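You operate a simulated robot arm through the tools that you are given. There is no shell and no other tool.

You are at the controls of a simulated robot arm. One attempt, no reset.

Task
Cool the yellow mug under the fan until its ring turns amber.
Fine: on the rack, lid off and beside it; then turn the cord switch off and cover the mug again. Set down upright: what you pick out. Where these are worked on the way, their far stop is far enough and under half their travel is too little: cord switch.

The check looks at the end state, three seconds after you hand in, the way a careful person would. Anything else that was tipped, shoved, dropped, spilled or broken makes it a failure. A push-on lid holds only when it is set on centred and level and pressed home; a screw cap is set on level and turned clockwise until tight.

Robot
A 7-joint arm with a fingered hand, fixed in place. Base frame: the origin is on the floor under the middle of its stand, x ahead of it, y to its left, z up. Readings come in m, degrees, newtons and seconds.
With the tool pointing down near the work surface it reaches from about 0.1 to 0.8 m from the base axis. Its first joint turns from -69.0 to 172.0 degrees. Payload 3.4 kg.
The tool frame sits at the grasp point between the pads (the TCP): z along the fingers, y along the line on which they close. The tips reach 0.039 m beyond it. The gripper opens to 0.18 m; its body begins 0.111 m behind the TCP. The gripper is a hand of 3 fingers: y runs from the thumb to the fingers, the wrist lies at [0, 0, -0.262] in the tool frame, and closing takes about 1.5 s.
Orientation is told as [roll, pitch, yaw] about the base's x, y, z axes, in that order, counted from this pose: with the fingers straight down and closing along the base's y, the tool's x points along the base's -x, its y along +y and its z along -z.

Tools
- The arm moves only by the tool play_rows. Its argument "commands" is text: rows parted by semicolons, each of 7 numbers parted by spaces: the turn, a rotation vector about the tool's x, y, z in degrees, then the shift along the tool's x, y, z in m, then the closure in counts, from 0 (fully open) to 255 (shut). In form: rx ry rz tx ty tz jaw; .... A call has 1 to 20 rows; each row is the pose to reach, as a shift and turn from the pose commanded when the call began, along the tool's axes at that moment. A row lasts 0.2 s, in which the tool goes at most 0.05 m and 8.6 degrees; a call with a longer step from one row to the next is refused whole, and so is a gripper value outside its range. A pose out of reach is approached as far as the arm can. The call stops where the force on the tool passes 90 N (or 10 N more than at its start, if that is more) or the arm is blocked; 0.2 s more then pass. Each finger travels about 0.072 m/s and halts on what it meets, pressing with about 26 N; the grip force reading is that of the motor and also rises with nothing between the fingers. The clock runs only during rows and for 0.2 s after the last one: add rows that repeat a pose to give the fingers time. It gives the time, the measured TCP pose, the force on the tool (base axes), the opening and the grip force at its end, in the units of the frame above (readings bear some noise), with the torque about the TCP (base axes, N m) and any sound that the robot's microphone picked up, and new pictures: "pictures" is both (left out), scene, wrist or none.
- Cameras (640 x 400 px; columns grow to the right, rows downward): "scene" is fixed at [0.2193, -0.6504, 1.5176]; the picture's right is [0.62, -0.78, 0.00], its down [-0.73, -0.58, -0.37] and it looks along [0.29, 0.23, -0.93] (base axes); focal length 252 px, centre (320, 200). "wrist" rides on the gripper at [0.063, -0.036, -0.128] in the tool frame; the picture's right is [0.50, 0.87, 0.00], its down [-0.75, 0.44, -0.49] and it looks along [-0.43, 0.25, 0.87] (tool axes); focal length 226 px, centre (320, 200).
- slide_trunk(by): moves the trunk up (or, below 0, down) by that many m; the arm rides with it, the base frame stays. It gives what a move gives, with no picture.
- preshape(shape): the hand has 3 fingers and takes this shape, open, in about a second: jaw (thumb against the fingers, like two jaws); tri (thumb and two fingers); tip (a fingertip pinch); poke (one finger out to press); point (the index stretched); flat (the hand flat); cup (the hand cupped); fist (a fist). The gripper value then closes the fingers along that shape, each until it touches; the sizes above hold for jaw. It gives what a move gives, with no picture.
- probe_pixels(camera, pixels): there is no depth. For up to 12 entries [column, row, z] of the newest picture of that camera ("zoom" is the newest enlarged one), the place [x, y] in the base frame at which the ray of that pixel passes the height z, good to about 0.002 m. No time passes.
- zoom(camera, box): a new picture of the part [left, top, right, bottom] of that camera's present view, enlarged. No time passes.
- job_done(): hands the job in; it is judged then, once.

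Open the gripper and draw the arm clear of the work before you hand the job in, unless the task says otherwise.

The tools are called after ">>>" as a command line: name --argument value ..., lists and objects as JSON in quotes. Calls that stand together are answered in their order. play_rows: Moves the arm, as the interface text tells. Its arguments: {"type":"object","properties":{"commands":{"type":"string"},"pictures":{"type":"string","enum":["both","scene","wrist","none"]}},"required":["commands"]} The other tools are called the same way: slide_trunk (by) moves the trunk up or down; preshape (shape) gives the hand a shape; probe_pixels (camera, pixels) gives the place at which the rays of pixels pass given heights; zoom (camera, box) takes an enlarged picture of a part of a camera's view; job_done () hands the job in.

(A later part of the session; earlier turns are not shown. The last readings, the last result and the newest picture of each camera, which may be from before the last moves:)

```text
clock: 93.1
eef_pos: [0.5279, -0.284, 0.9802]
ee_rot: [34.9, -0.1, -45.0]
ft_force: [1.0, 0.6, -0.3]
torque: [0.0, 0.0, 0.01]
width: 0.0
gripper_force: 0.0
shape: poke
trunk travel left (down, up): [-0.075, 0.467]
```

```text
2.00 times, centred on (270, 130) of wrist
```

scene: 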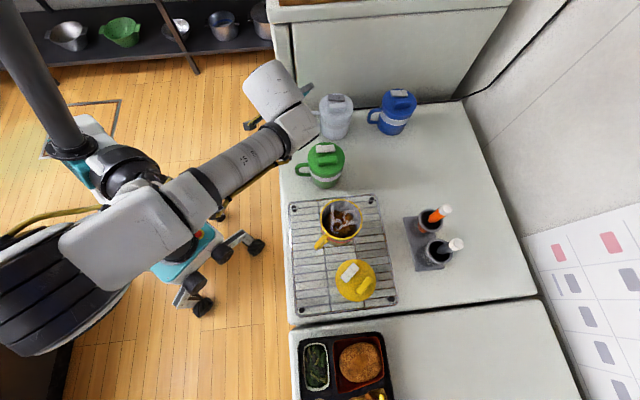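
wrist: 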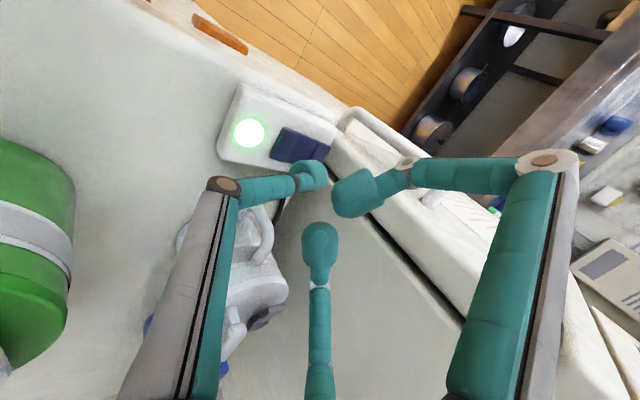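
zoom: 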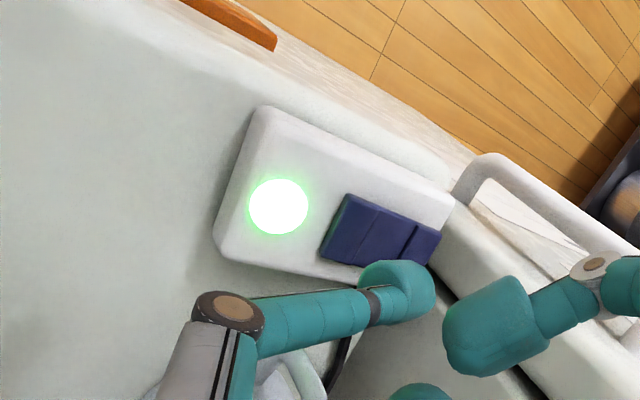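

Lamp lit, ring still red. While it cools I bring the finger over the far pad (0.557,-0.255), tilting to 48° for wall clearance, ready to switch off.

>>> play_rows --commands "-6.5 0 0 0 0.0086 -0.0123 0; -13 0 0 0 0.0219 -0.0091 0; -13 0 0 0 0.0336 -0.0009 0; -13 0 0 0 0.025 0.0114 0; -13 0 0 0 0.025 0.0114 0" --pictures "both"

>>> zoom --camera "scene" --box '[300, 185, 400, 305]'

>>> zoom --camera "wrist" --box '[170, 50, 370, 250]'

```text
clock: 94.3
eef_pos: [0.5468, -0.2662, 0.9855]
ee_rot: [48.0, -0.1, -44.9]
ft_force: [1.4, 0.0, -0.4]
torque: [0.0, 0.01, 0.03]
width: 0.0
gripper_force: 0.0
shape: poke
trunk travel left (down, up): [-0.075, 0.467]
```

scene: 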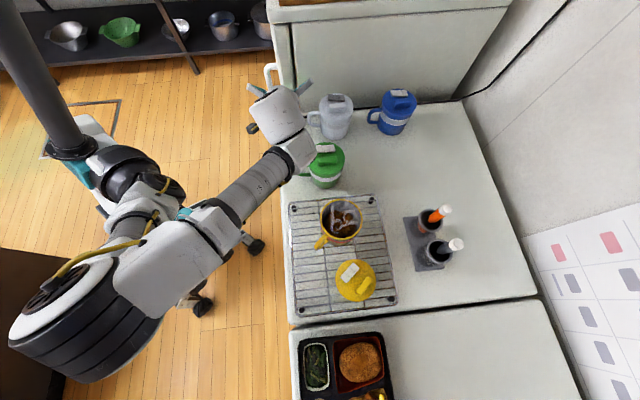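
wrist: 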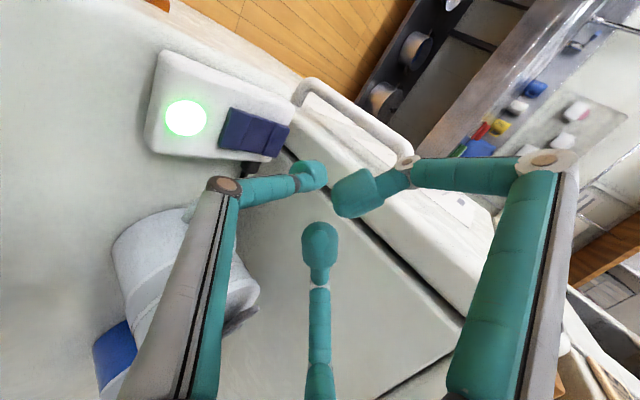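

```text
3.33 times, centred on (350, 245) of scene
```

zoom: 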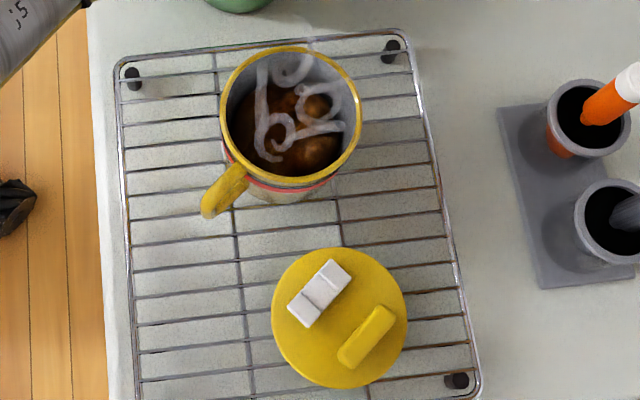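

```text
2.00 times, centred on (270, 150) of wrist
```

zoom: 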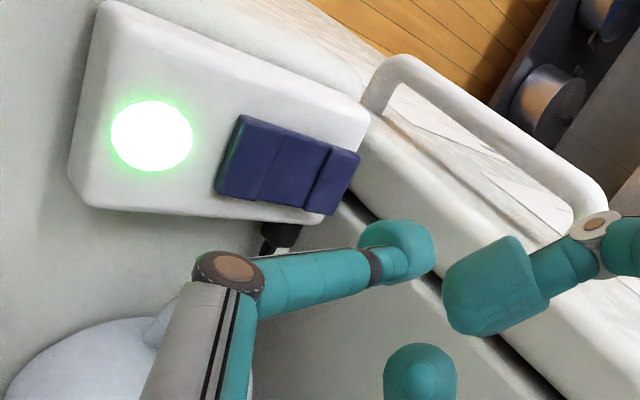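

The far pad now stands up. I check the fingertip's place over it by probing, then wait for the ring.

>>> probe_pixels --camera "wrist" --pixels '[[313, 178, 0.962], [313, 178, 0.955], [278, 135, 0.91], [270, 132, 0.908], [240, 125, 0.903], [253, 130, 0.905], [185, 118, 0.898]]'

>>> zoom --camera "scene" --box '[318, 205, 362, 255]'

```text
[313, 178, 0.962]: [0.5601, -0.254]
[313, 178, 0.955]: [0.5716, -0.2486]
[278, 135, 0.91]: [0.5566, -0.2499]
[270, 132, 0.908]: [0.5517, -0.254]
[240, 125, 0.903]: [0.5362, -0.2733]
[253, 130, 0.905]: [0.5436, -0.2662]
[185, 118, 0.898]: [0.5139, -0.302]
```

```text
8.00 times, centred on (340, 230) of scene
```

zoom: 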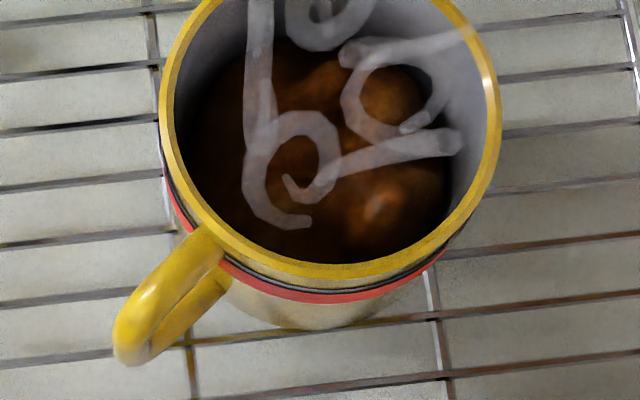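

The finger is well placed at (0.560,-0.254) and the ring is still red. I wait about 3 s holding still, watching the ring.

>>> play_rows --commands "0 0 0 0 0 0 0; 0 0 0 0 0 0 0; 0 0 0 0 0 0 0; 0 0 0 0 0 0 0; 0 0 0 0 0 0 0; 0 0 0 0 0 0 0; 0 0 0 0 0 0 0; 0 0 0 0 0 0 0; 0 0 0 0 0 0 0; 0 0 0 0 0 0 0; 0 0 0 0 0 0 0; 0 0 0 0 0 0 0; 0 0 0 0 0 0 0; 0 0 0 0 0 0 0; 0 0 0 0 0 0 0" --pictures "scene"

>>> zoom --camera "scene" --box '[318, 205, 362, 255]'

```text
clock: 97.5
eef_pos: [0.5466, -0.2643, 0.9852]
ee_rot: [48.0, -0.1, -45.1]
ft_force: [0.1, 0.3, -0.2]
torque: [0.02, 0.05, -0.01]
width: 0.0
gripper_force: 0.0
shape: poke
trunk travel left (down, up): [-0.075, 0.467]
```

scene: 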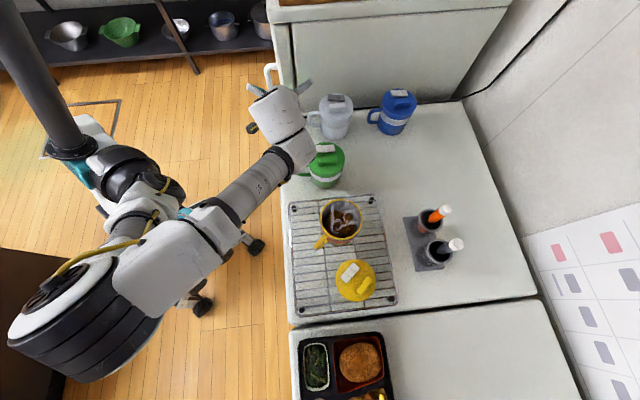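

```text
8.00 times, centred on (340, 230) of scene
```

zoom: 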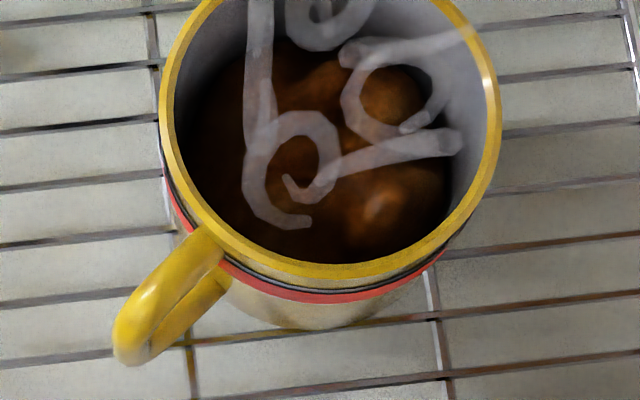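

Still red after about 5 s of fan. I keep waiting in steps of about 3 s.

>>> play_rows --commands "0 0 0 0 0 0 0; 0 0 0 0 0 0 0; 0 0 0 0 0 0 0; 0 0 0 0 0 0 0; 0 0 0 0 0 0 0; 0 0 0 0 0 0 0; 0 0 0 0 0 0 0; 0 0 0 0 0 0 0; 0 0 0 0 0 0 0; 0 0 0 0 0 0 0; 0 0 0 0 0 0 0; 0 0 0 0 0 0 0; 0 0 0 0 0 0 0; 0 0 0 0 0 0 0; 0 0 0 0 0 0 0" --pictures "scene"

>>> zoom --camera "scene" --box '[318, 205, 362, 255]'

```text
clock: 100.7
eef_pos: [0.5475, -0.2645, 0.9852]
ee_rot: [47.8, -0.2, -44.9]
ft_force: [0.1, 0.2, 0.3]
torque: [-0.01, 0.02, -0.02]
width: 0.0
gripper_force: 0.0
shape: poke
trunk travel left (down, up): [-0.075, 0.467]
```

scene: 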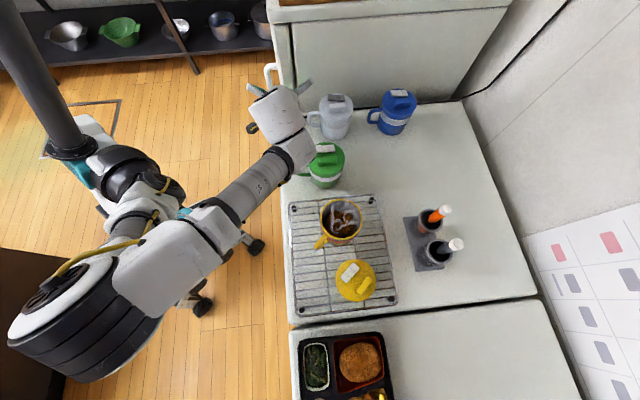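

```text
8.00 times, centred on (340, 230) of scene
```

zoom: 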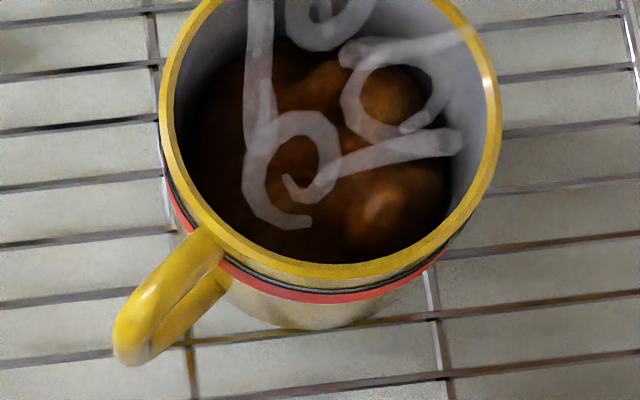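

Still red. I wait a further 4 s.

>>> play_rows --commands "0 0 0 0 0 0 0; 0 0 0 0 0 0 0; 0 0 0 0 0 0 0; 0 0 0 0 0 0 0; 0 0 0 0 0 0 0; 0 0 0 0 0 0 0; 0 0 0 0 0 0 0; 0 0 0 0 0 0 0; 0 0 0 0 0 0 0; 0 0 0 0 0 0 0; 0 0 0 0 0 0 0; 0 0 0 0 0 0 0; 0 0 0 0 0 0 0; 0 0 0 0 0 0 0; 0 0 0 0 0 0 0; 0 0 0 0 0 0 0; 0 0 0 0 0 0 0; 0 0 0 0 0 0 0; 0 0 0 0 0 0 0; 0 0 0 0 0 0 0" --pictures "scene"

>>> zoom --camera "scene" --box '[318, 205, 362, 255]'

```text
clock: 104.9
eef_pos: [0.5467, -0.2651, 0.9857]
ee_rot: [47.9, -0.1, -44.9]
ft_force: [0.5, -0.3, -0.3]
torque: [0.0, 0.0, 0.01]
width: 0.0003
gripper_force: 0.1
shape: poke
trunk travel left (down, up): [-0.075, 0.467]
```

scene: 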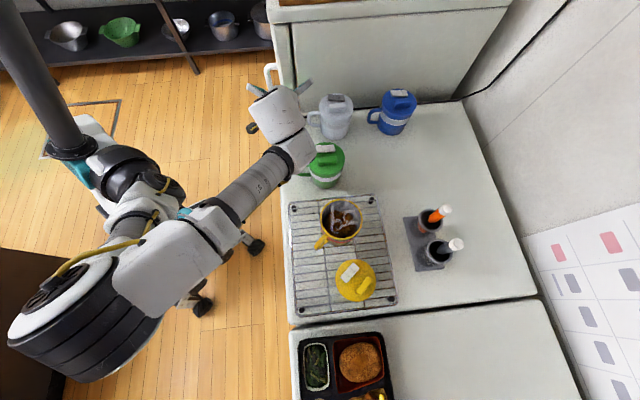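

```text
8.00 times, centred on (340, 230) of scene
```

zoom: 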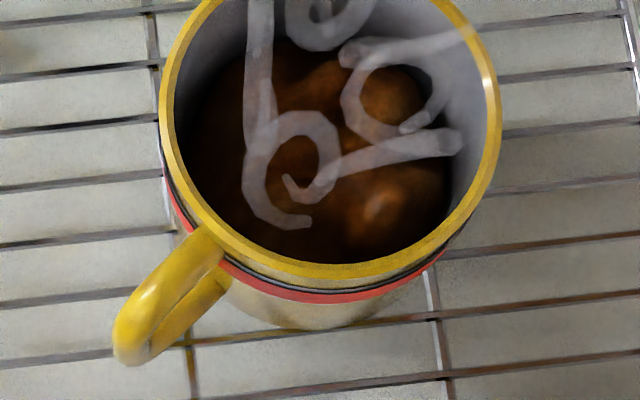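

Still red at t≈105 s (about 12 s of fan). I keep waiting and zoom after each wait.

>>> play_rows --commands "0 0 0 0 0 0 0; 0 0 0 0 0 0 0; 0 0 0 0 0 0 0; 0 0 0 0 0 0 0; 0 0 0 0 0 0 0; 0 0 0 0 0 0 0; 0 0 0 0 0 0 0; 0 0 0 0 0 0 0; 0 0 0 0 0 0 0; 0 0 0 0 0 0 0; 0 0 0 0 0 0 0; 0 0 0 0 0 0 0; 0 0 0 0 0 0 0; 0 0 0 0 0 0 0; 0 0 0 0 0 0 0; 0 0 0 0 0 0 0; 0 0 0 0 0 0 0; 0 0 0 0 0 0 0; 0 0 0 0 0 0 0; 0 0 0 0 0 0 0" --pictures "none"

>>> zoom --camera "scene" --box '[318, 205, 362, 255]'

```text
clock: 109.1
eef_pos: [0.5468, -0.2644, 0.9849]
ee_rot: [48.0, -0.2, -45.1]
ft_force: [-0.2, -0.2, 0.0]
torque: [0.01, -0.02, 0.04]
width: 0.0002
gripper_force: 0.1
shape: poke
trunk travel left (down, up): [-0.075, 0.467]
```

```text
8.00 times, centred on (340, 230) of scene
```

zoom: 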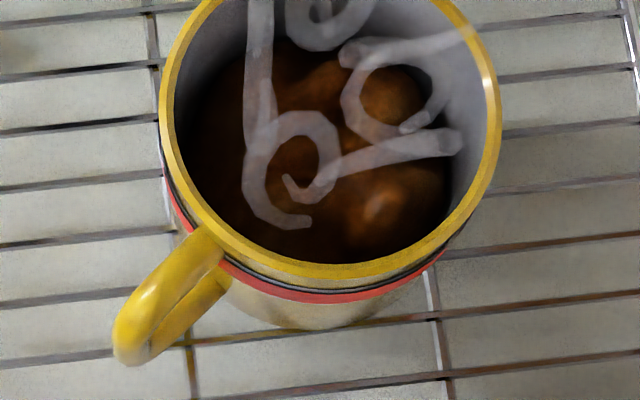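

Still red; another wait.

>>> play_rows --commands "0 0 0 0 0 0 0; 0 0 0 0 0 0 0; 0 0 0 0 0 0 0; 0 0 0 0 0 0 0; 0 0 0 0 0 0 0; 0 0 0 0 0 0 0; 0 0 0 0 0 0 0; 0 0 0 0 0 0 0; 0 0 0 0 0 0 0; 0 0 0 0 0 0 0; 0 0 0 0 0 0 0; 0 0 0 0 0 0 0; 0 0 0 0 0 0 0; 0 0 0 0 0 0 0; 0 0 0 0 0 0 0; 0 0 0 0 0 0 0; 0 0 0 0 0 0 0; 0 0 0 0 0 0 0; 0 0 0 0 0 0 0; 0 0 0 0 0 0 0" --pictures "none"

>>> zoom --camera "scene" --box '[318, 205, 362, 255]'

```text
clock: 113.3
eef_pos: [0.546, -0.2652, 0.9857]
ee_rot: [47.9, -0.1, -45.0]
ft_force: [0.6, 1.2, 0.3]
torque: [-0.01, 0.01, 0.0]
width: 0.0002
gripper_force: 0.1
shape: poke
trunk travel left (down, up): [-0.075, 0.467]
```

```text
8.00 times, centred on (340, 230) of scene
```

zoom: 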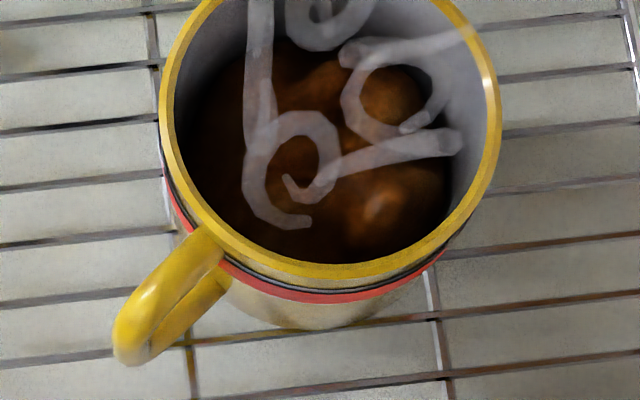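

Red still (about 20 s of fan). I wait on.

>>> play_rows --commands "0 0 0 0 0 0 0; 0 0 0 0 0 0 0; 0 0 0 0 0 0 0; 0 0 0 0 0 0 0; 0 0 0 0 0 0 0; 0 0 0 0 0 0 0; 0 0 0 0 0 0 0; 0 0 0 0 0 0 0; 0 0 0 0 0 0 0; 0 0 0 0 0 0 0; 0 0 0 0 0 0 0; 0 0 0 0 0 0 0; 0 0 0 0 0 0 0; 0 0 0 0 0 0 0; 0 0 0 0 0 0 0; 0 0 0 0 0 0 0; 0 0 0 0 0 0 0; 0 0 0 0 0 0 0; 0 0 0 0 0 0 0; 0 0 0 0 0 0 0" --pictures "none"

>>> zoom --camera "scene" --box '[318, 205, 362, 255]'

```text
clock: 117.5
eef_pos: [0.5473, -0.2647, 0.9852]
ee_rot: [47.9, -0.1, -45.1]
ft_force: [0.6, -0.2, 0.2]
torque: [0.0, 0.03, 0.01]
width: 0.0001
gripper_force: 0.0
shape: poke
trunk travel left (down, up): [-0.075, 0.467]
```

```text
8.00 times, centred on (340, 230) of scene
```

zoom: 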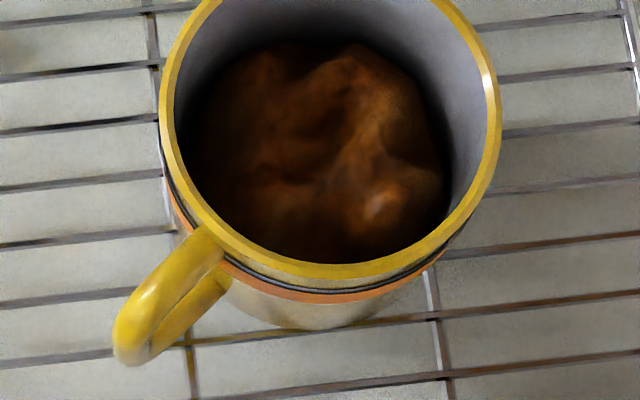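

The steam is gone and the ring has turned amber. I press the far pad now to switch the fan off.

>>> play_rows --commands "0 0 0 0 -0.0111 0.01 0; 0 0 0 0 -0.0223 0.0201 0; 0 0 0 0 -0.0267 0.0241 0; 0 0 0 0 -0.029 0.0261 0; 0 0 0 0 -0.0312 0.0281 0; 0 0 0 0 -0.0312 0.0281 0" --pictures "wrist"

>>> zoom --camera "wrist" --box '[170, 50, 370, 250]'

```text
clock: 118.9
eef_pos: [0.5459, -0.2644, 0.9439]
ee_rot: [47.9, -0.1, -45.0]
ft_force: [0.6, 0.1, -0.4]
torque: [-0.01, -0.01, -0.03]
width: 0.0
gripper_force: 0.1
shape: poke
trunk travel left (down, up): [-0.075, 0.467]
```

wrist: 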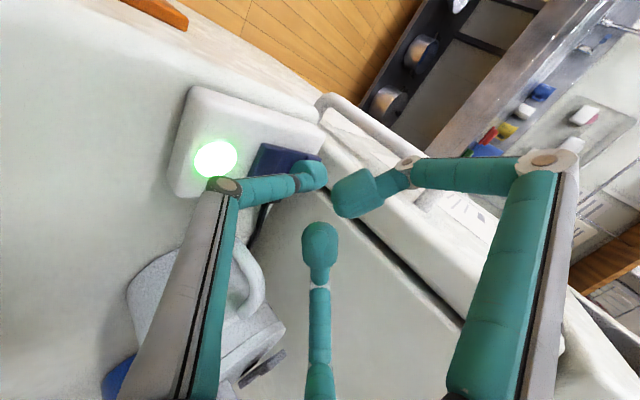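

```text
2.00 times, centred on (270, 150) of wrist
```

zoom: 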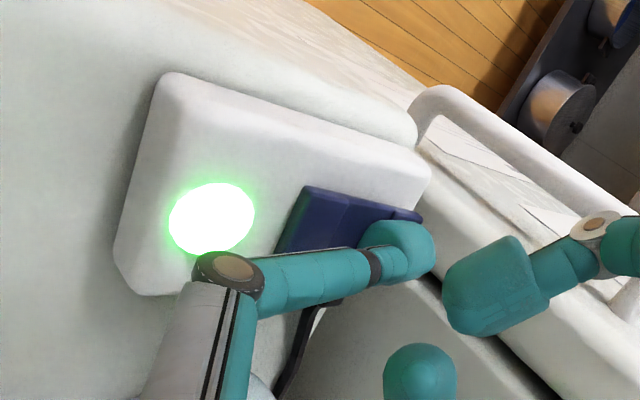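

No contact yet at z=0.944. I continue down in 3 mm rows.

>>> play_rows --commands "0 0 0 0 -0.0022 0.002 0; 0 0 0 0 -0.0045 0.004 0; 0 0 0 0 -0.0067 0.006 0; 0 0 0 0 -0.0067 0.006 0" --pictures "wrist"

>>> zoom --camera "wrist" --box '[170, 50, 370, 250]'

```text
clock: 119.9
eef_pos: [0.5466, -0.2638, 0.936]
ee_rot: [48.1, -0.3, -45.0]
ft_force: [3.0, 0.4, 10.3]
torque: [0.16, -0.17, -0.01]
width: 0.0001
gripper_force: 0.0
shape: poke
trunk travel left (down, up): [-0.075, 0.467]
```

wrist: 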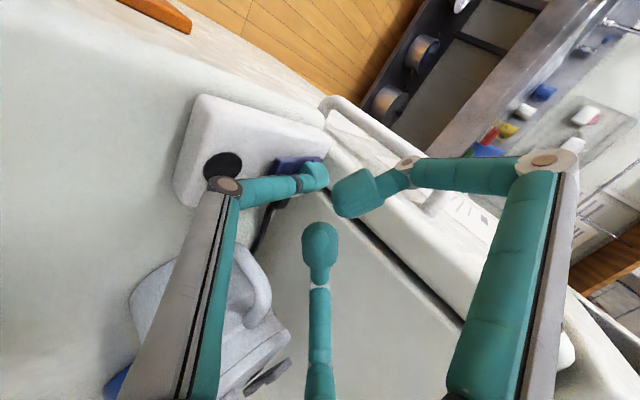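

```text
2.00 times, centred on (270, 150) of wrist
```

zoom: 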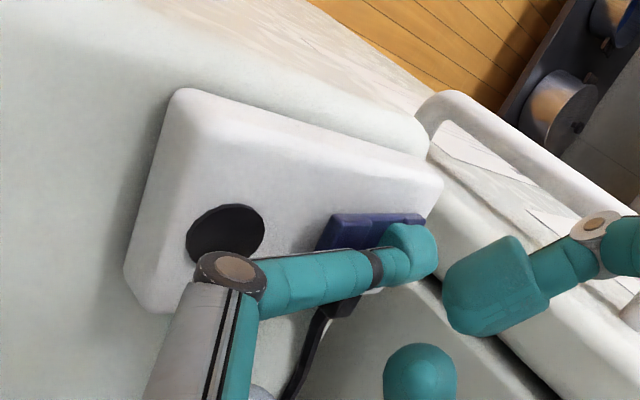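

The lamp is dark: switched off. I press 1.5 mm further to reach the stop, then lift straight up clear.

>>> play_rows --commands "0 0 0 0 -0.0011 0.001 0; 0 0 0 0 -0.0011 0.001 0; 0 0 0 0 0.0149 -0.0134 0; 0 0 0 0 0.0372 -0.0335 0; 0 0 0 0 0.0372 -0.0335 0" --pictures "both"

>>> zoom --camera "wrist" --box '[150, 30, 370, 250]'

>>> zoom --camera "scene" --box '[318, 205, 362, 255]'

```text
clock: 121.1
eef_pos: [0.5462, -0.2648, 0.9838]
ee_rot: [47.9, 0.0, -45.0]
ft_force: [0.4, -0.6, 0.6]
torque: [-0.02, 0.03, -0.02]
width: 0.0
gripper_force: 0.1
shape: poke
trunk travel left (down, up): [-0.075, 0.467]
```

scene: 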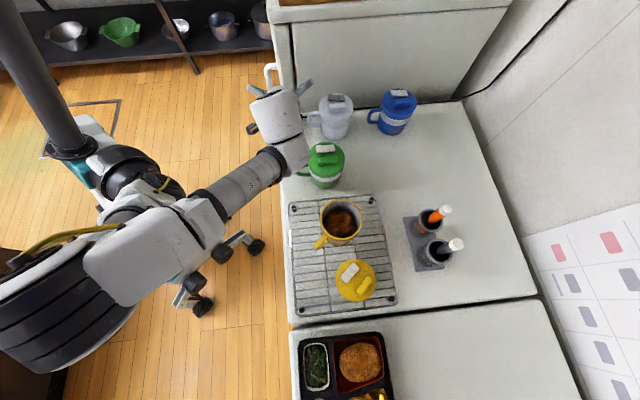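
wrist: 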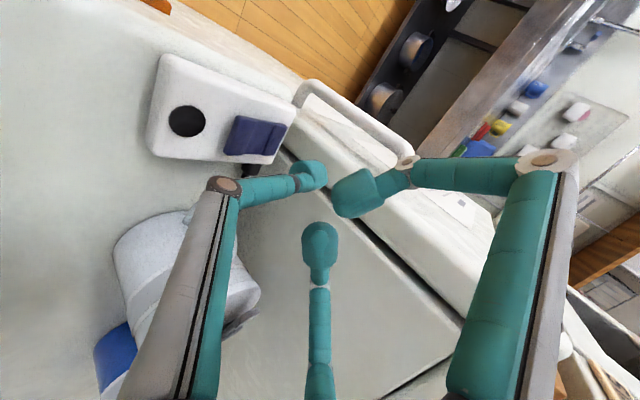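

```text
1.82 times, centred on (260, 140) of wrist
```

zoom: 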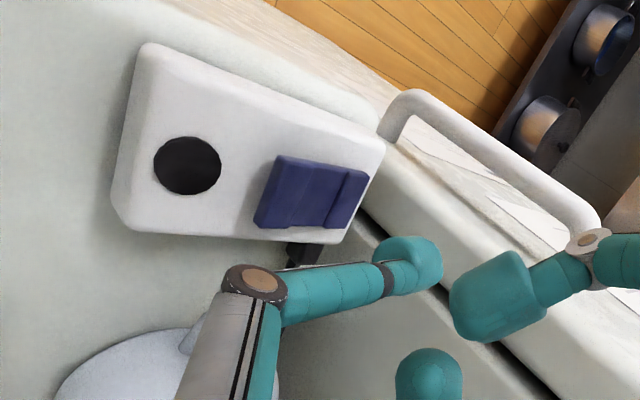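

```text
8.00 times, centred on (340, 230) of scene
```

zoom: 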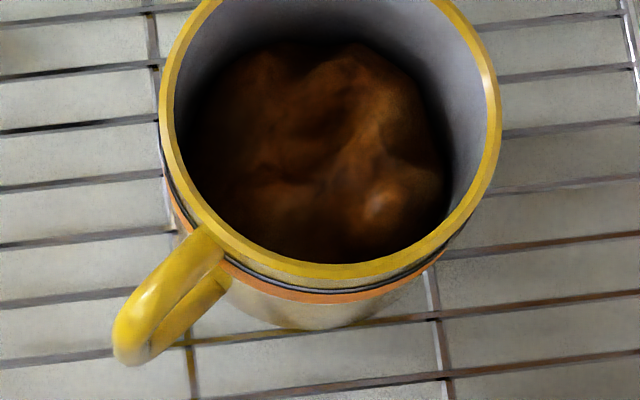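

Switch off, lamp dark, ring amber. I rise straight up and bring the hand back to pointing down, away from the cabinet.

>>> play_rows --commands "0 0 0 0 0.0334 -0.0301 0; 0 0 0 0 0.0669 -0.0602 0; 0 0 0 0 0.1003 -0.0903 0; 8 0 0 -0.0071 0.0861 -0.1061 0; 16 0 0 -0.0141 0.0719 -0.1218 0; 24 0 0 -0.0212 0.0577 -0.1376 0; 32 0 0 -0.0283 0.0436 -0.1534 0; 40 0 0 -0.0354 0.0294 -0.1691 0; 48 0 0 -0.0424 0.0152 -0.1849 0; 48 0 0 -0.0424 0.0152 -0.1849 0" --pictures "scene"

>>> zoom --camera "scene" --box '[300, 185, 400, 305]'

```text
clock: 123.3
eef_pos: [0.4844, -0.3842, 1.1204]
ee_rot: [-0.2, -0.2, -45.0]
ft_force: [0.0, -1.0, 0.3]
torque: [0.0, -0.02, 0.02]
width: 0.0002
gripper_force: 0.0
shape: poke
trunk travel left (down, up): [-0.075, 0.467]
```

scene: 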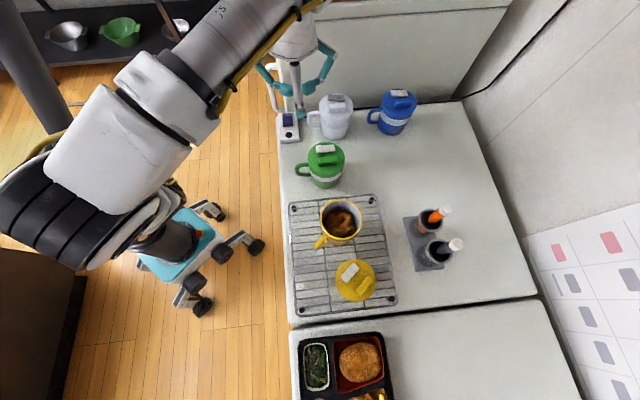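

```text
3.33 times, centred on (350, 245) of scene
```

zoom: 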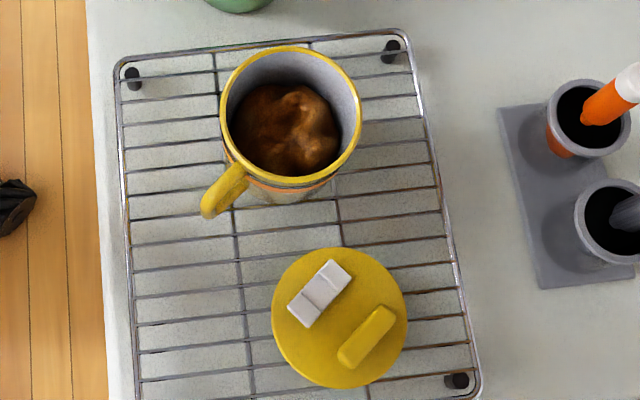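

I probe the mug's rim (z≈1.005) and the lid's disc (z≈0.922) in the clear scene view for their centres.

>>> probe_pixels --camera "zoom" --pixels '[[220, 116, 1.005], [362, 114, 1.005], [290, 45, 1.005], [292, 189, 1.005], [271, 318, 0.922], [407, 318, 0.922], [338, 248, 0.922], [340, 388, 0.922], [205, 208, 0.97], [320, 292, 0.93], [368, 338, 0.945]]'

>>> preshape --shape "jaw"

```text
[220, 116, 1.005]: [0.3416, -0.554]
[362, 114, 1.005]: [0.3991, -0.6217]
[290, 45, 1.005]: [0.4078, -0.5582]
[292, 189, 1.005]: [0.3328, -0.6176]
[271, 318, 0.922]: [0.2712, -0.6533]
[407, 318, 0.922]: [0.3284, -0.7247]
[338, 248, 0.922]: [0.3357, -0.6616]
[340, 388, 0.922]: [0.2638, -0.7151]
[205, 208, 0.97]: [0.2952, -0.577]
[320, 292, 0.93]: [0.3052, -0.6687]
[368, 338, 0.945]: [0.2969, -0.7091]
```

```text
clock: 124.2
eef_pos: [0.4868, -0.3842, 1.1196]
ee_rot: [-0.1, -0.2, -45.0]
ft_force: [0.3, -0.3, -0.1]
torque: [0.02, 0.0, 0.0]
width: 0.18
gripper_force: 0.0
shape: jaw
trunk travel left (down, up): [-0.075, 0.467]
```

The mug's rim centre is (0.3704,-0.588) and the lid's (0.2998,-0.6887), both as I left them. I travel over the lid at z≈1.12 with the fingers at 110 counts.

>>> play_rows --commands "0 0 0 -0.0083 -0.0348 0 60; 0 0 0 -0.0166 -0.0696 0 110; 0 0 0 -0.0249 -0.1044 0 110; 0 0 0 -0.0332 -0.1392 0 110; 0 0 0 -0.0416 -0.174 0 110; 0 0 0 -0.0499 -0.2087 0 110; 0 0 0 -0.0582 -0.2435 0 110; 0 0 0 -0.0665 -0.2783 0 110; 0 0 0 -0.0748 -0.3131 0 110; 0 0 0 -0.0831 -0.3479 0 110; 0 0 0 -0.0831 -0.3479 0 110" --pictures "wrist"

>>> zoom --camera "wrist" --box '[240, 60, 480, 240]'

```text
clock: 126.6
eef_pos: [0.2986, -0.6887, 1.1207]
ee_rot: [0.0, -0.1, -45.1]
ft_force: [0.6, 0.2, -0.2]
torque: [0.0, 0.01, 0.0]
width: 0.103
gripper_force: 0.0
shape: jaw
trunk travel left (down, up): [-0.075, 0.467]
```

wrist: 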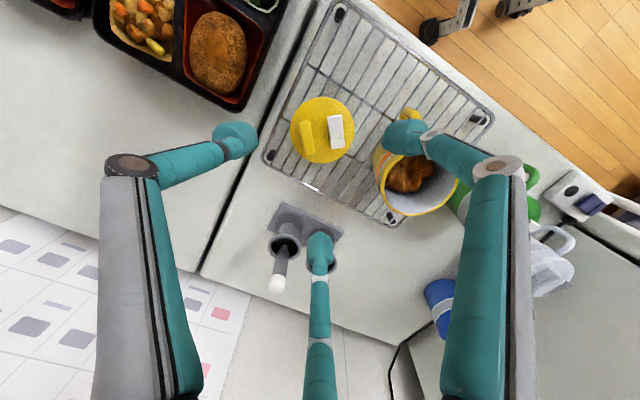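

```text
2.22 times, centred on (360, 150) of wrist
```

zoom: 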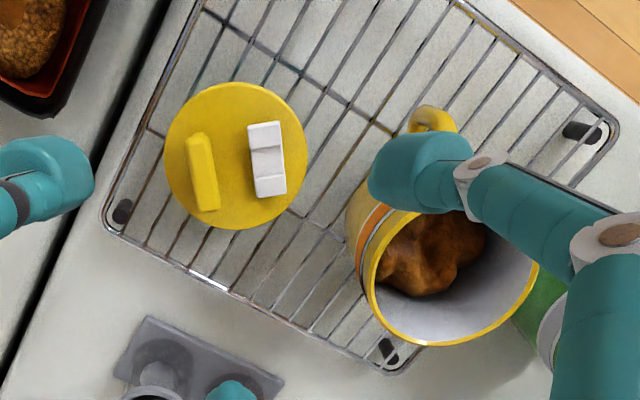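

Everything is clear on the way down. I descend to z≈0.985 and check the centring.

>>> play_rows --commands "0 0 0 0 0 0.035 110; 0 0 0 0 0 0.07 110; 0 0 0 0 0 0.105 110; 0 0 0 0 0 0.135 110; 0 0 0 0 0 0.135 110" --pictures "wrist"

>>> zoom --camera "wrist" --box '[180, 60, 460, 250]'

>>> probe_pixels --camera "wrist" --pixels '[[322, 157, 0.922]]'

```text
clock: 127.8
eef_pos: [0.2979, -0.6895, 0.9859]
ee_rot: [-0.1, -0.1, -45.0]
ft_force: [0.5, 0.6, -0.3]
torque: [0.02, -0.02, 0.02]
width: 0.1029
gripper_force: 0.1
shape: jaw
trunk travel left (down, up): [-0.075, 0.467]
```

wrist: 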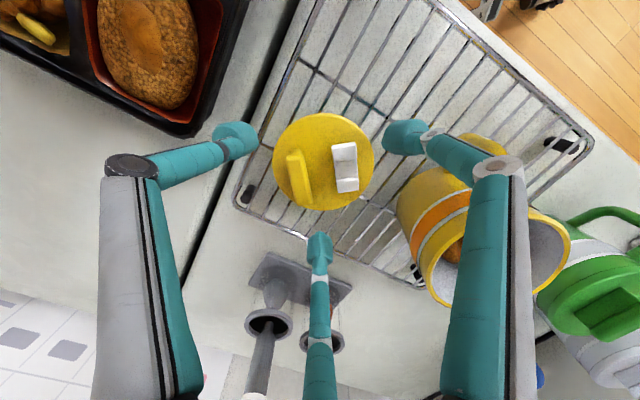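

```text
2.11 times, centred on (320, 155) of wrist
```

zoom: 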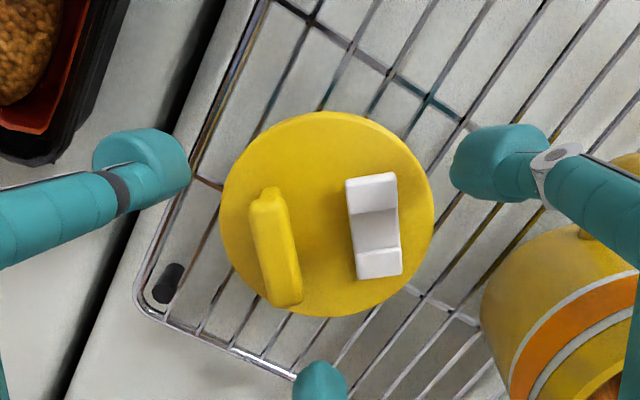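

```text
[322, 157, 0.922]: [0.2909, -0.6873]
```

I probe the lid's outline in this zoom for a finer centre.

>>> probe_pixels --camera "zoom" --pixels '[[222, 214, 0.92], [435, 214, 0.92], [327, 111, 0.92], [327, 318, 0.92], [375, 213, 1.0]]'

```text
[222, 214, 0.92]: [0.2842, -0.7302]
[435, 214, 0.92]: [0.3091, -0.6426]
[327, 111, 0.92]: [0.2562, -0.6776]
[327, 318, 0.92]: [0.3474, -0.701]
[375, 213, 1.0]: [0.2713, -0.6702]
```

Centred within about 1.5 mm. I go down to z≈0.951 and close on the disc's edge.

>>> play_rows --commands "0 0 0 0 0 0.015 110; 0 0 0 0 0 0.028 110; 0 0 0 0 0 0.0345 110; 0 0 0 0 0 0.0345 110" --pictures "none"

```text
clock: 128.8
eef_pos: [0.2961, -0.6899, 0.9507]
ee_rot: [-0.1, -0.1, -45.0]
ft_force: [-0.3, -0.2, 0.1]
torque: [-0.02, 0.03, -0.01]
width: 0.1027
gripper_force: 0.1
shape: jaw
trunk travel left (down, up): [-0.075, 0.467]
```

No contact with the wires. I nudge 2.5 mm to centre and close.

>>> play_rows --commands "0 0 0 -0.0007 0.0024 0 110; 0 0 0 -0.0007 0.0024 0 140; 0 0 0 -0.0007 0.0024 0 170; 0 0 0 -0.0007 0.0024 0 210; 0 0 0 -0.0007 0.0024 0 255; 0 0 0 -0.0007 0.0024 0 255; 0 0 0 -0.0007 0.0024 0 255" --pictures "wrist"

>>> zoom --camera "wrist" --box '[180, 60, 460, 250]'

```text
clock: 130.4
eef_pos: [0.3003, -0.6886, 0.951]
ee_rot: [-0.1, -0.1, -45.0]
ft_force: [0.0, 0.4, 0.1]
torque: [0.0, 0.01, 0.01]
width: 0.0844
gripper_force: 26.0
shape: jaw
trunk travel left (down, up): [-0.075, 0.467]
```

wrist: 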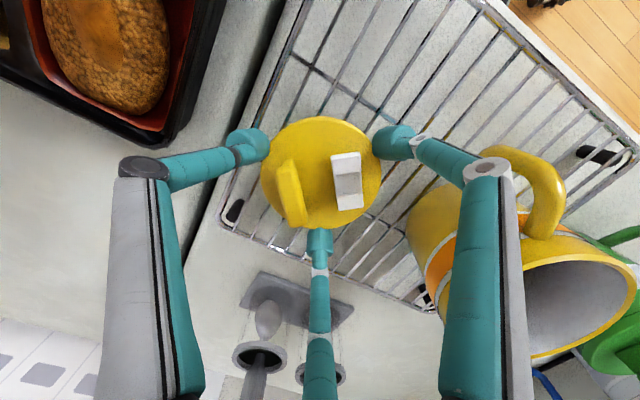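

```text
2.11 times, centred on (320, 155) of wrist
```

zoom: 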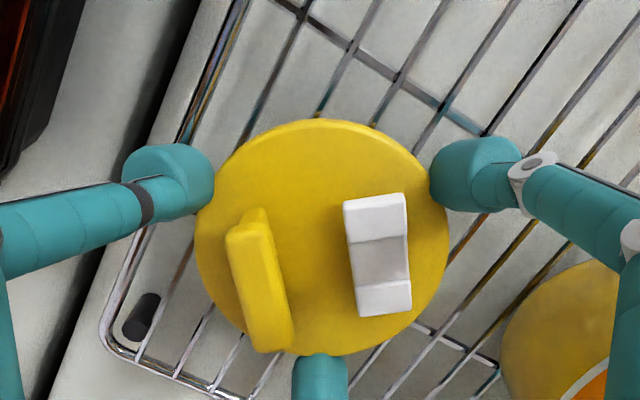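

The lid is gripped (width 0.0844, level). I lift it straight up to z≈1.12.

>>> play_rows --commands "0 0 0 0 0 -0.01 255; 0 0 0 0 0 -0.025 255; 0 0 0 0 0 -0.055 255; 0 0 0 0 0 -0.09 255; 0 0 0 0 0 -0.125 255; 0 0 0 0 0 -0.155 255; 0 0 0 0 0 -0.17 255; 0 0 0 0 0 -0.17 255" --pictures "wrist"

>>> zoom --camera "wrist" --box '[180, 60, 460, 250]'

```text
clock: 132.2
eef_pos: [0.3016, -0.6868, 1.1237]
ee_rot: [-0.1, -0.1, -45.0]
ft_force: [0.2, 0.9, -0.6]
torque: [-0.02, 0.02, 0.0]
width: 0.0841
gripper_force: 26.1
shape: jaw
trunk travel left (down, up): [-0.075, 0.467]
```

wrist: 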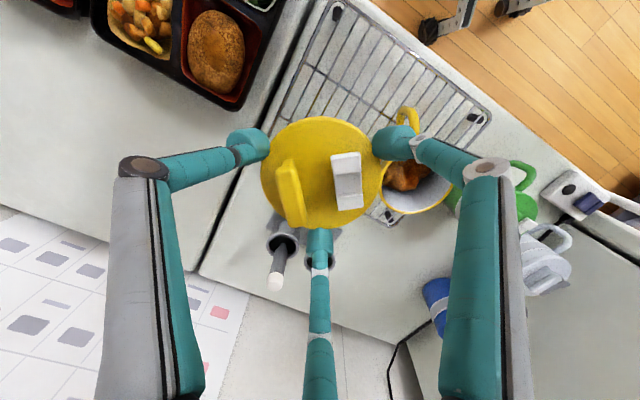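

```text
2.11 times, centred on (320, 155) of wrist
```

zoom: 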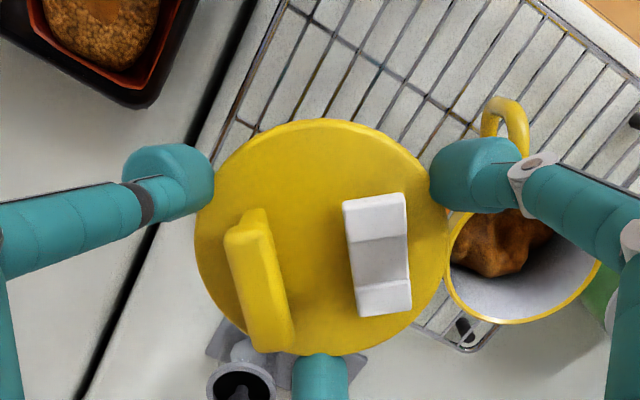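

The lid is held. I compare its place in the hand with the first grip (zoom centre then ≈(329.5,244), now ≈(322,237)) by probing both.

>>> probe_pixels --camera "zoom" --pixels '[[322, 237, 1.094], [329.5, 244, 1.096], [194, 237, 1.094], [450, 237, 1.094], [322, 118, 1.094], [322, 356, 1.094]]'

>>> zoom --camera "wrist" --box '[240, 100, 400, 240]'

```text
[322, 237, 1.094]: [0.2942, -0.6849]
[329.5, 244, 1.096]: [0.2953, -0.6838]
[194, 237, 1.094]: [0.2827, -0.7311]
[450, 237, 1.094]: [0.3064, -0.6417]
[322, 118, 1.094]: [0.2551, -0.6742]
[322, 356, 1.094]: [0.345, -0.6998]
```

```text
2.86 times, centred on (320, 170) of wrist
```

zoom: 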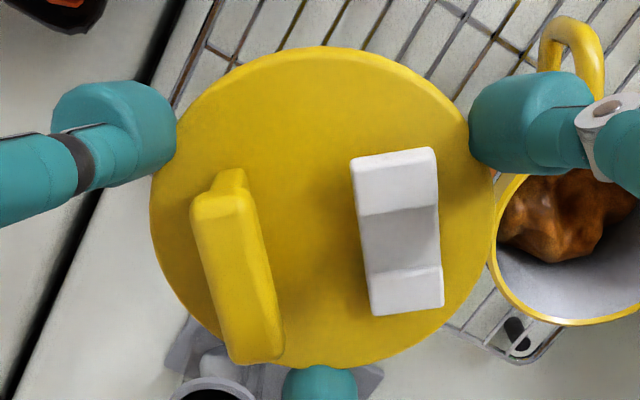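

The lid lies in the hand consistent with its rack position, so reversing the original transfer (+0.0715,+0.1032) brings it back over its seat. I move it over the mug.

>>> play_rows --commands "0 0 0 0.0045 0.0247 0 255; 0 0 0 0.009 0.0494 0 255; 0 0 0 0.0134 0.0741 0 255; 0 0 0 0.0179 0.0988 0 255; 0 0 0 0.0224 0.1235 0 255; 0 0 0 0.0224 0.1235 0 255; 0 0 0 0.0224 0.1235 0.03 255; 0 0 0 0.0224 0.1235 0.05 255; 0 0 0 0.0224 0.1235 0.05 255" --pictures "both"

>>> zoom --camera "wrist" --box '[180, 60, 460, 250]'

>>> zoom --camera "scene" --box '[290, 170, 410, 270]'

```text
clock: 134.2
eef_pos: [0.3738, -0.5877, 1.0702]
ee_rot: [0.0, -0.2, -44.9]
ft_force: [-0.6, 0.0, -0.1]
torque: [-0.02, 0.02, -0.01]
width: 0.0842
gripper_force: 26.3
shape: jaw
trunk travel left (down, up): [-0.075, 0.467]
```

scene: 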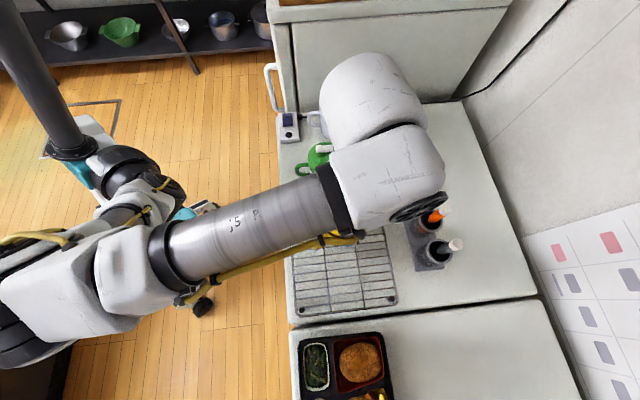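
wrist: 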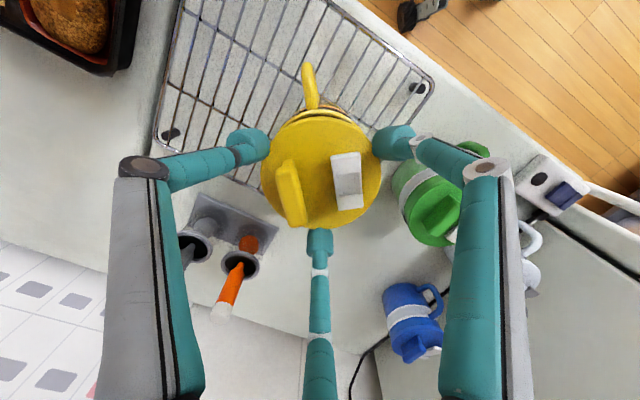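

```text
2.11 times, centred on (320, 155) of wrist
```

zoom: 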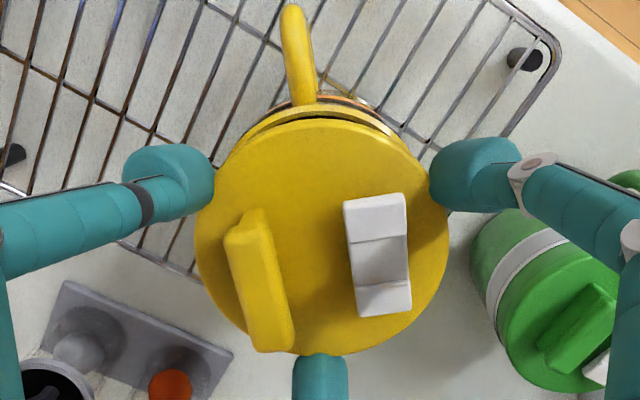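

```text
4.00 times, centred on (350, 220) of scene
```

zoom: 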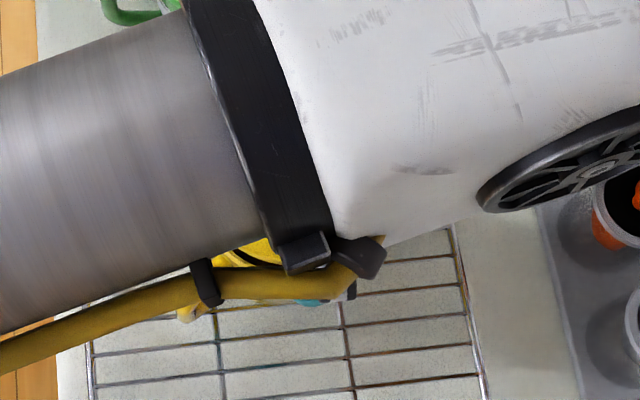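

The lid hovers level over the rim, well aligned. I lower it in small rows, listening for the snap.

>>> play_rows --commands "0 0 0 0 0 0.006 255; 0 0 0 0 0 0.012 255; 0 0 0 0 0 0.016 255; 0 0 0 0 0 0.018 255; 0 0 0 0 0 0.02 255; 0 0 0 0 0 0.02 255" --pictures "wrist"

>>> zoom --camera "wrist" --box '[180, 60, 460, 250]'

```text
clock: 135.6
eef_pos: [0.3723, -0.5851, 1.0515]
ee_rot: [-0.2, -0.1, -45.0]
ft_force: [0.8, 0.5, -0.4]
torque: [0.0, 0.04, 0.0]
width: 0.0841
gripper_force: 25.3
shape: jaw
trunk travel left (down, up): [-0.075, 0.467]
```

wrist: 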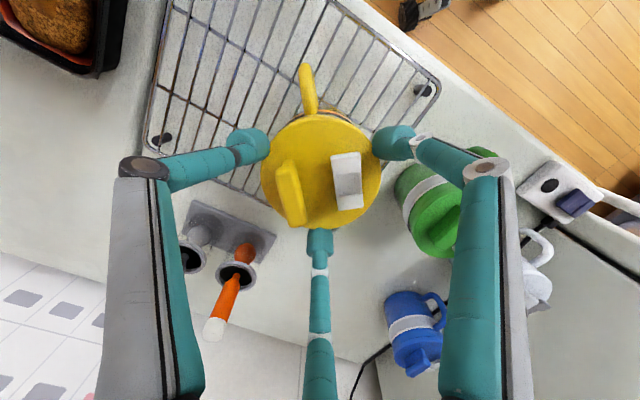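

```text
2.11 times, centred on (320, 155) of wrist
```

zoom: 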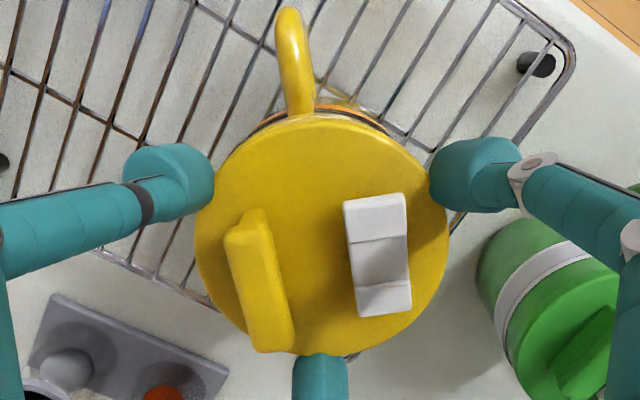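

No resistance; the plug is entering the mug. I go on in 2 mm rows.

>>> play_rows --commands "0 0 0 0 0 0.002 255; 0 0 0 0 0 0.004 255; 0 0 0 0 0 0.006 255; 0 0 0 0 0 0.008 255; 0 0 0 0 0 0.008 255" --pictures "none"

```text
clock: 136.8
eef_pos: [0.3723, -0.5841, 1.042]
ee_rot: [-0.1, -0.1, -45.1]
ft_force: [0.6, 0.3, 0.2]
torque: [-0.05, 0.01, -0.02]
width: 0.0841
gripper_force: 26.1
shape: jaw
trunk travel left (down, up): [-0.075, 0.467]
```

Still no resistance at z=1.042. I continue in 1.5 mm rows.

>>> play_rows --commands "0 0 0 0 0 0.0015 255; 0 0 0 0 0 0.003 255; 0 0 0 0 0 0.0045 255; 0 0 0 0 0 0.0045 255" --pictures "none"

```text
clock: 137.8
eef_pos: [0.373, -0.5855, 1.0385]
ee_rot: [-0.1, -0.1, -45.1]
ft_force: [0.9, -1.8, 4.3]
torque: [-0.12, 0.0, 0.02]
width: 0.0843
gripper_force: 26.0
shape: jaw
trunk travel left (down, up): [-0.075, 0.467]
heard: snap
```

"Snap" — the lid has seated. I press a little further to be sure it is home.

>>> play_rows --commands "0 0 0 0 0 0.0015 255; 0 0 0 0 0 0.003 255; 0 0 0 0 0 0.003 255; 0 0 0 0 0 0.003 255" --pictures "wrist"

>>> zoom --camera "wrist" --box '[180, 60, 460, 250]'

```text
clock: 138.8
eef_pos: [0.3729, -0.5843, 1.0375]
ee_rot: [-0.1, -0.4, -45.1]
ft_force: [1.7, -4.5, 22.1]
torque: [-0.32, 0.04, 0.1]
width: 0.0843
gripper_force: 26.1
shape: jaw
trunk travel left (down, up): [-0.075, 0.467]
```

wrist: 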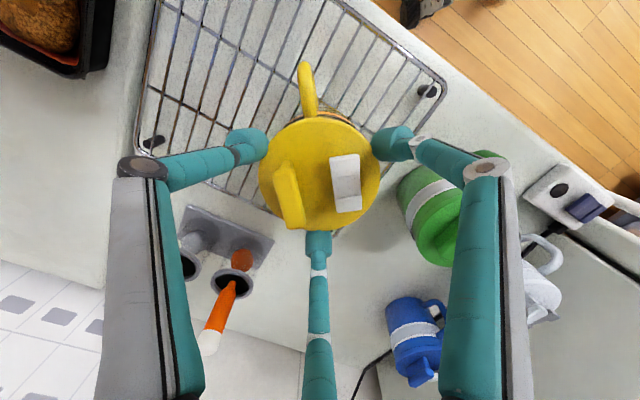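

```text
2.11 times, centred on (320, 155) of wrist
```

zoom: 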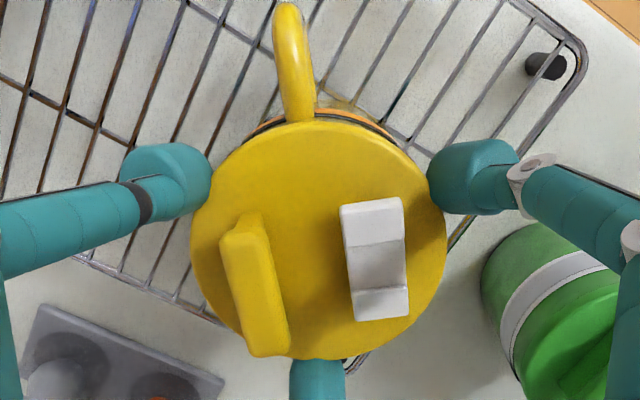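

Pressed with 22 N. I ease off and open the fingers, listening for any further snap.

>>> play_rows --commands "0 0 0 0 0 -0.0015 255; 0 0 0 0 0 -0.003 255; 0 0 0 0 0 -0.003 200; 0 0 0 0 0 -0.003 150; 0 0 0 0 0 -0.003 110; 0 0 0 0 0 -0.003 95; 0 0 0 0 0 -0.003 95" --pictures "wrist"

>>> zoom --camera "wrist" --box '[180, 60, 460, 250]'

```text
clock: 140.4
eef_pos: [0.373, -0.5848, 1.0378]
ee_rot: [-0.1, -0.1, -45.0]
ft_force: [0.0, 0.2, 0.2]
torque: [0.0, -0.01, -0.01]
width: 0.1124
gripper_force: 0.1
shape: jaw
trunk travel left (down, up): [-0.075, 0.467]
```

wrist: 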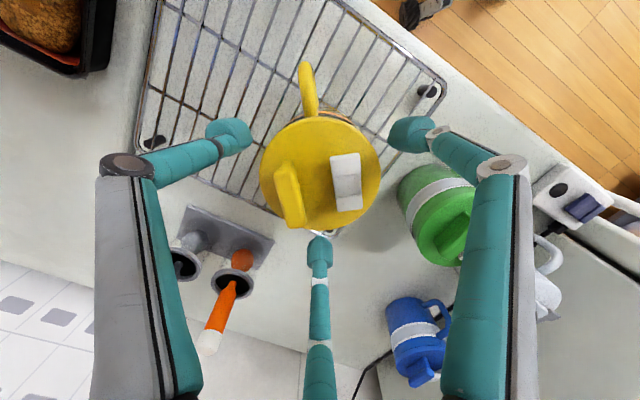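

```text
2.11 times, centred on (320, 155) of wrist
```

zoom: 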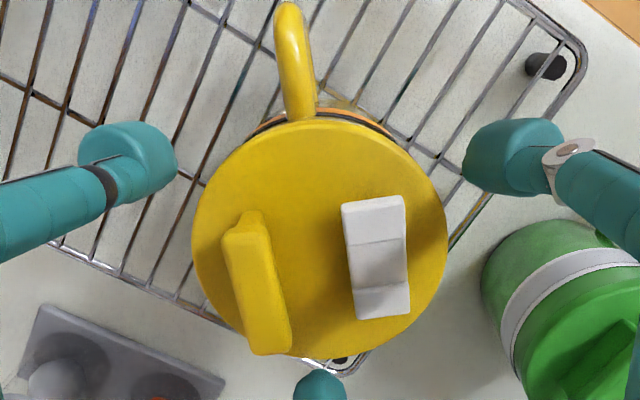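

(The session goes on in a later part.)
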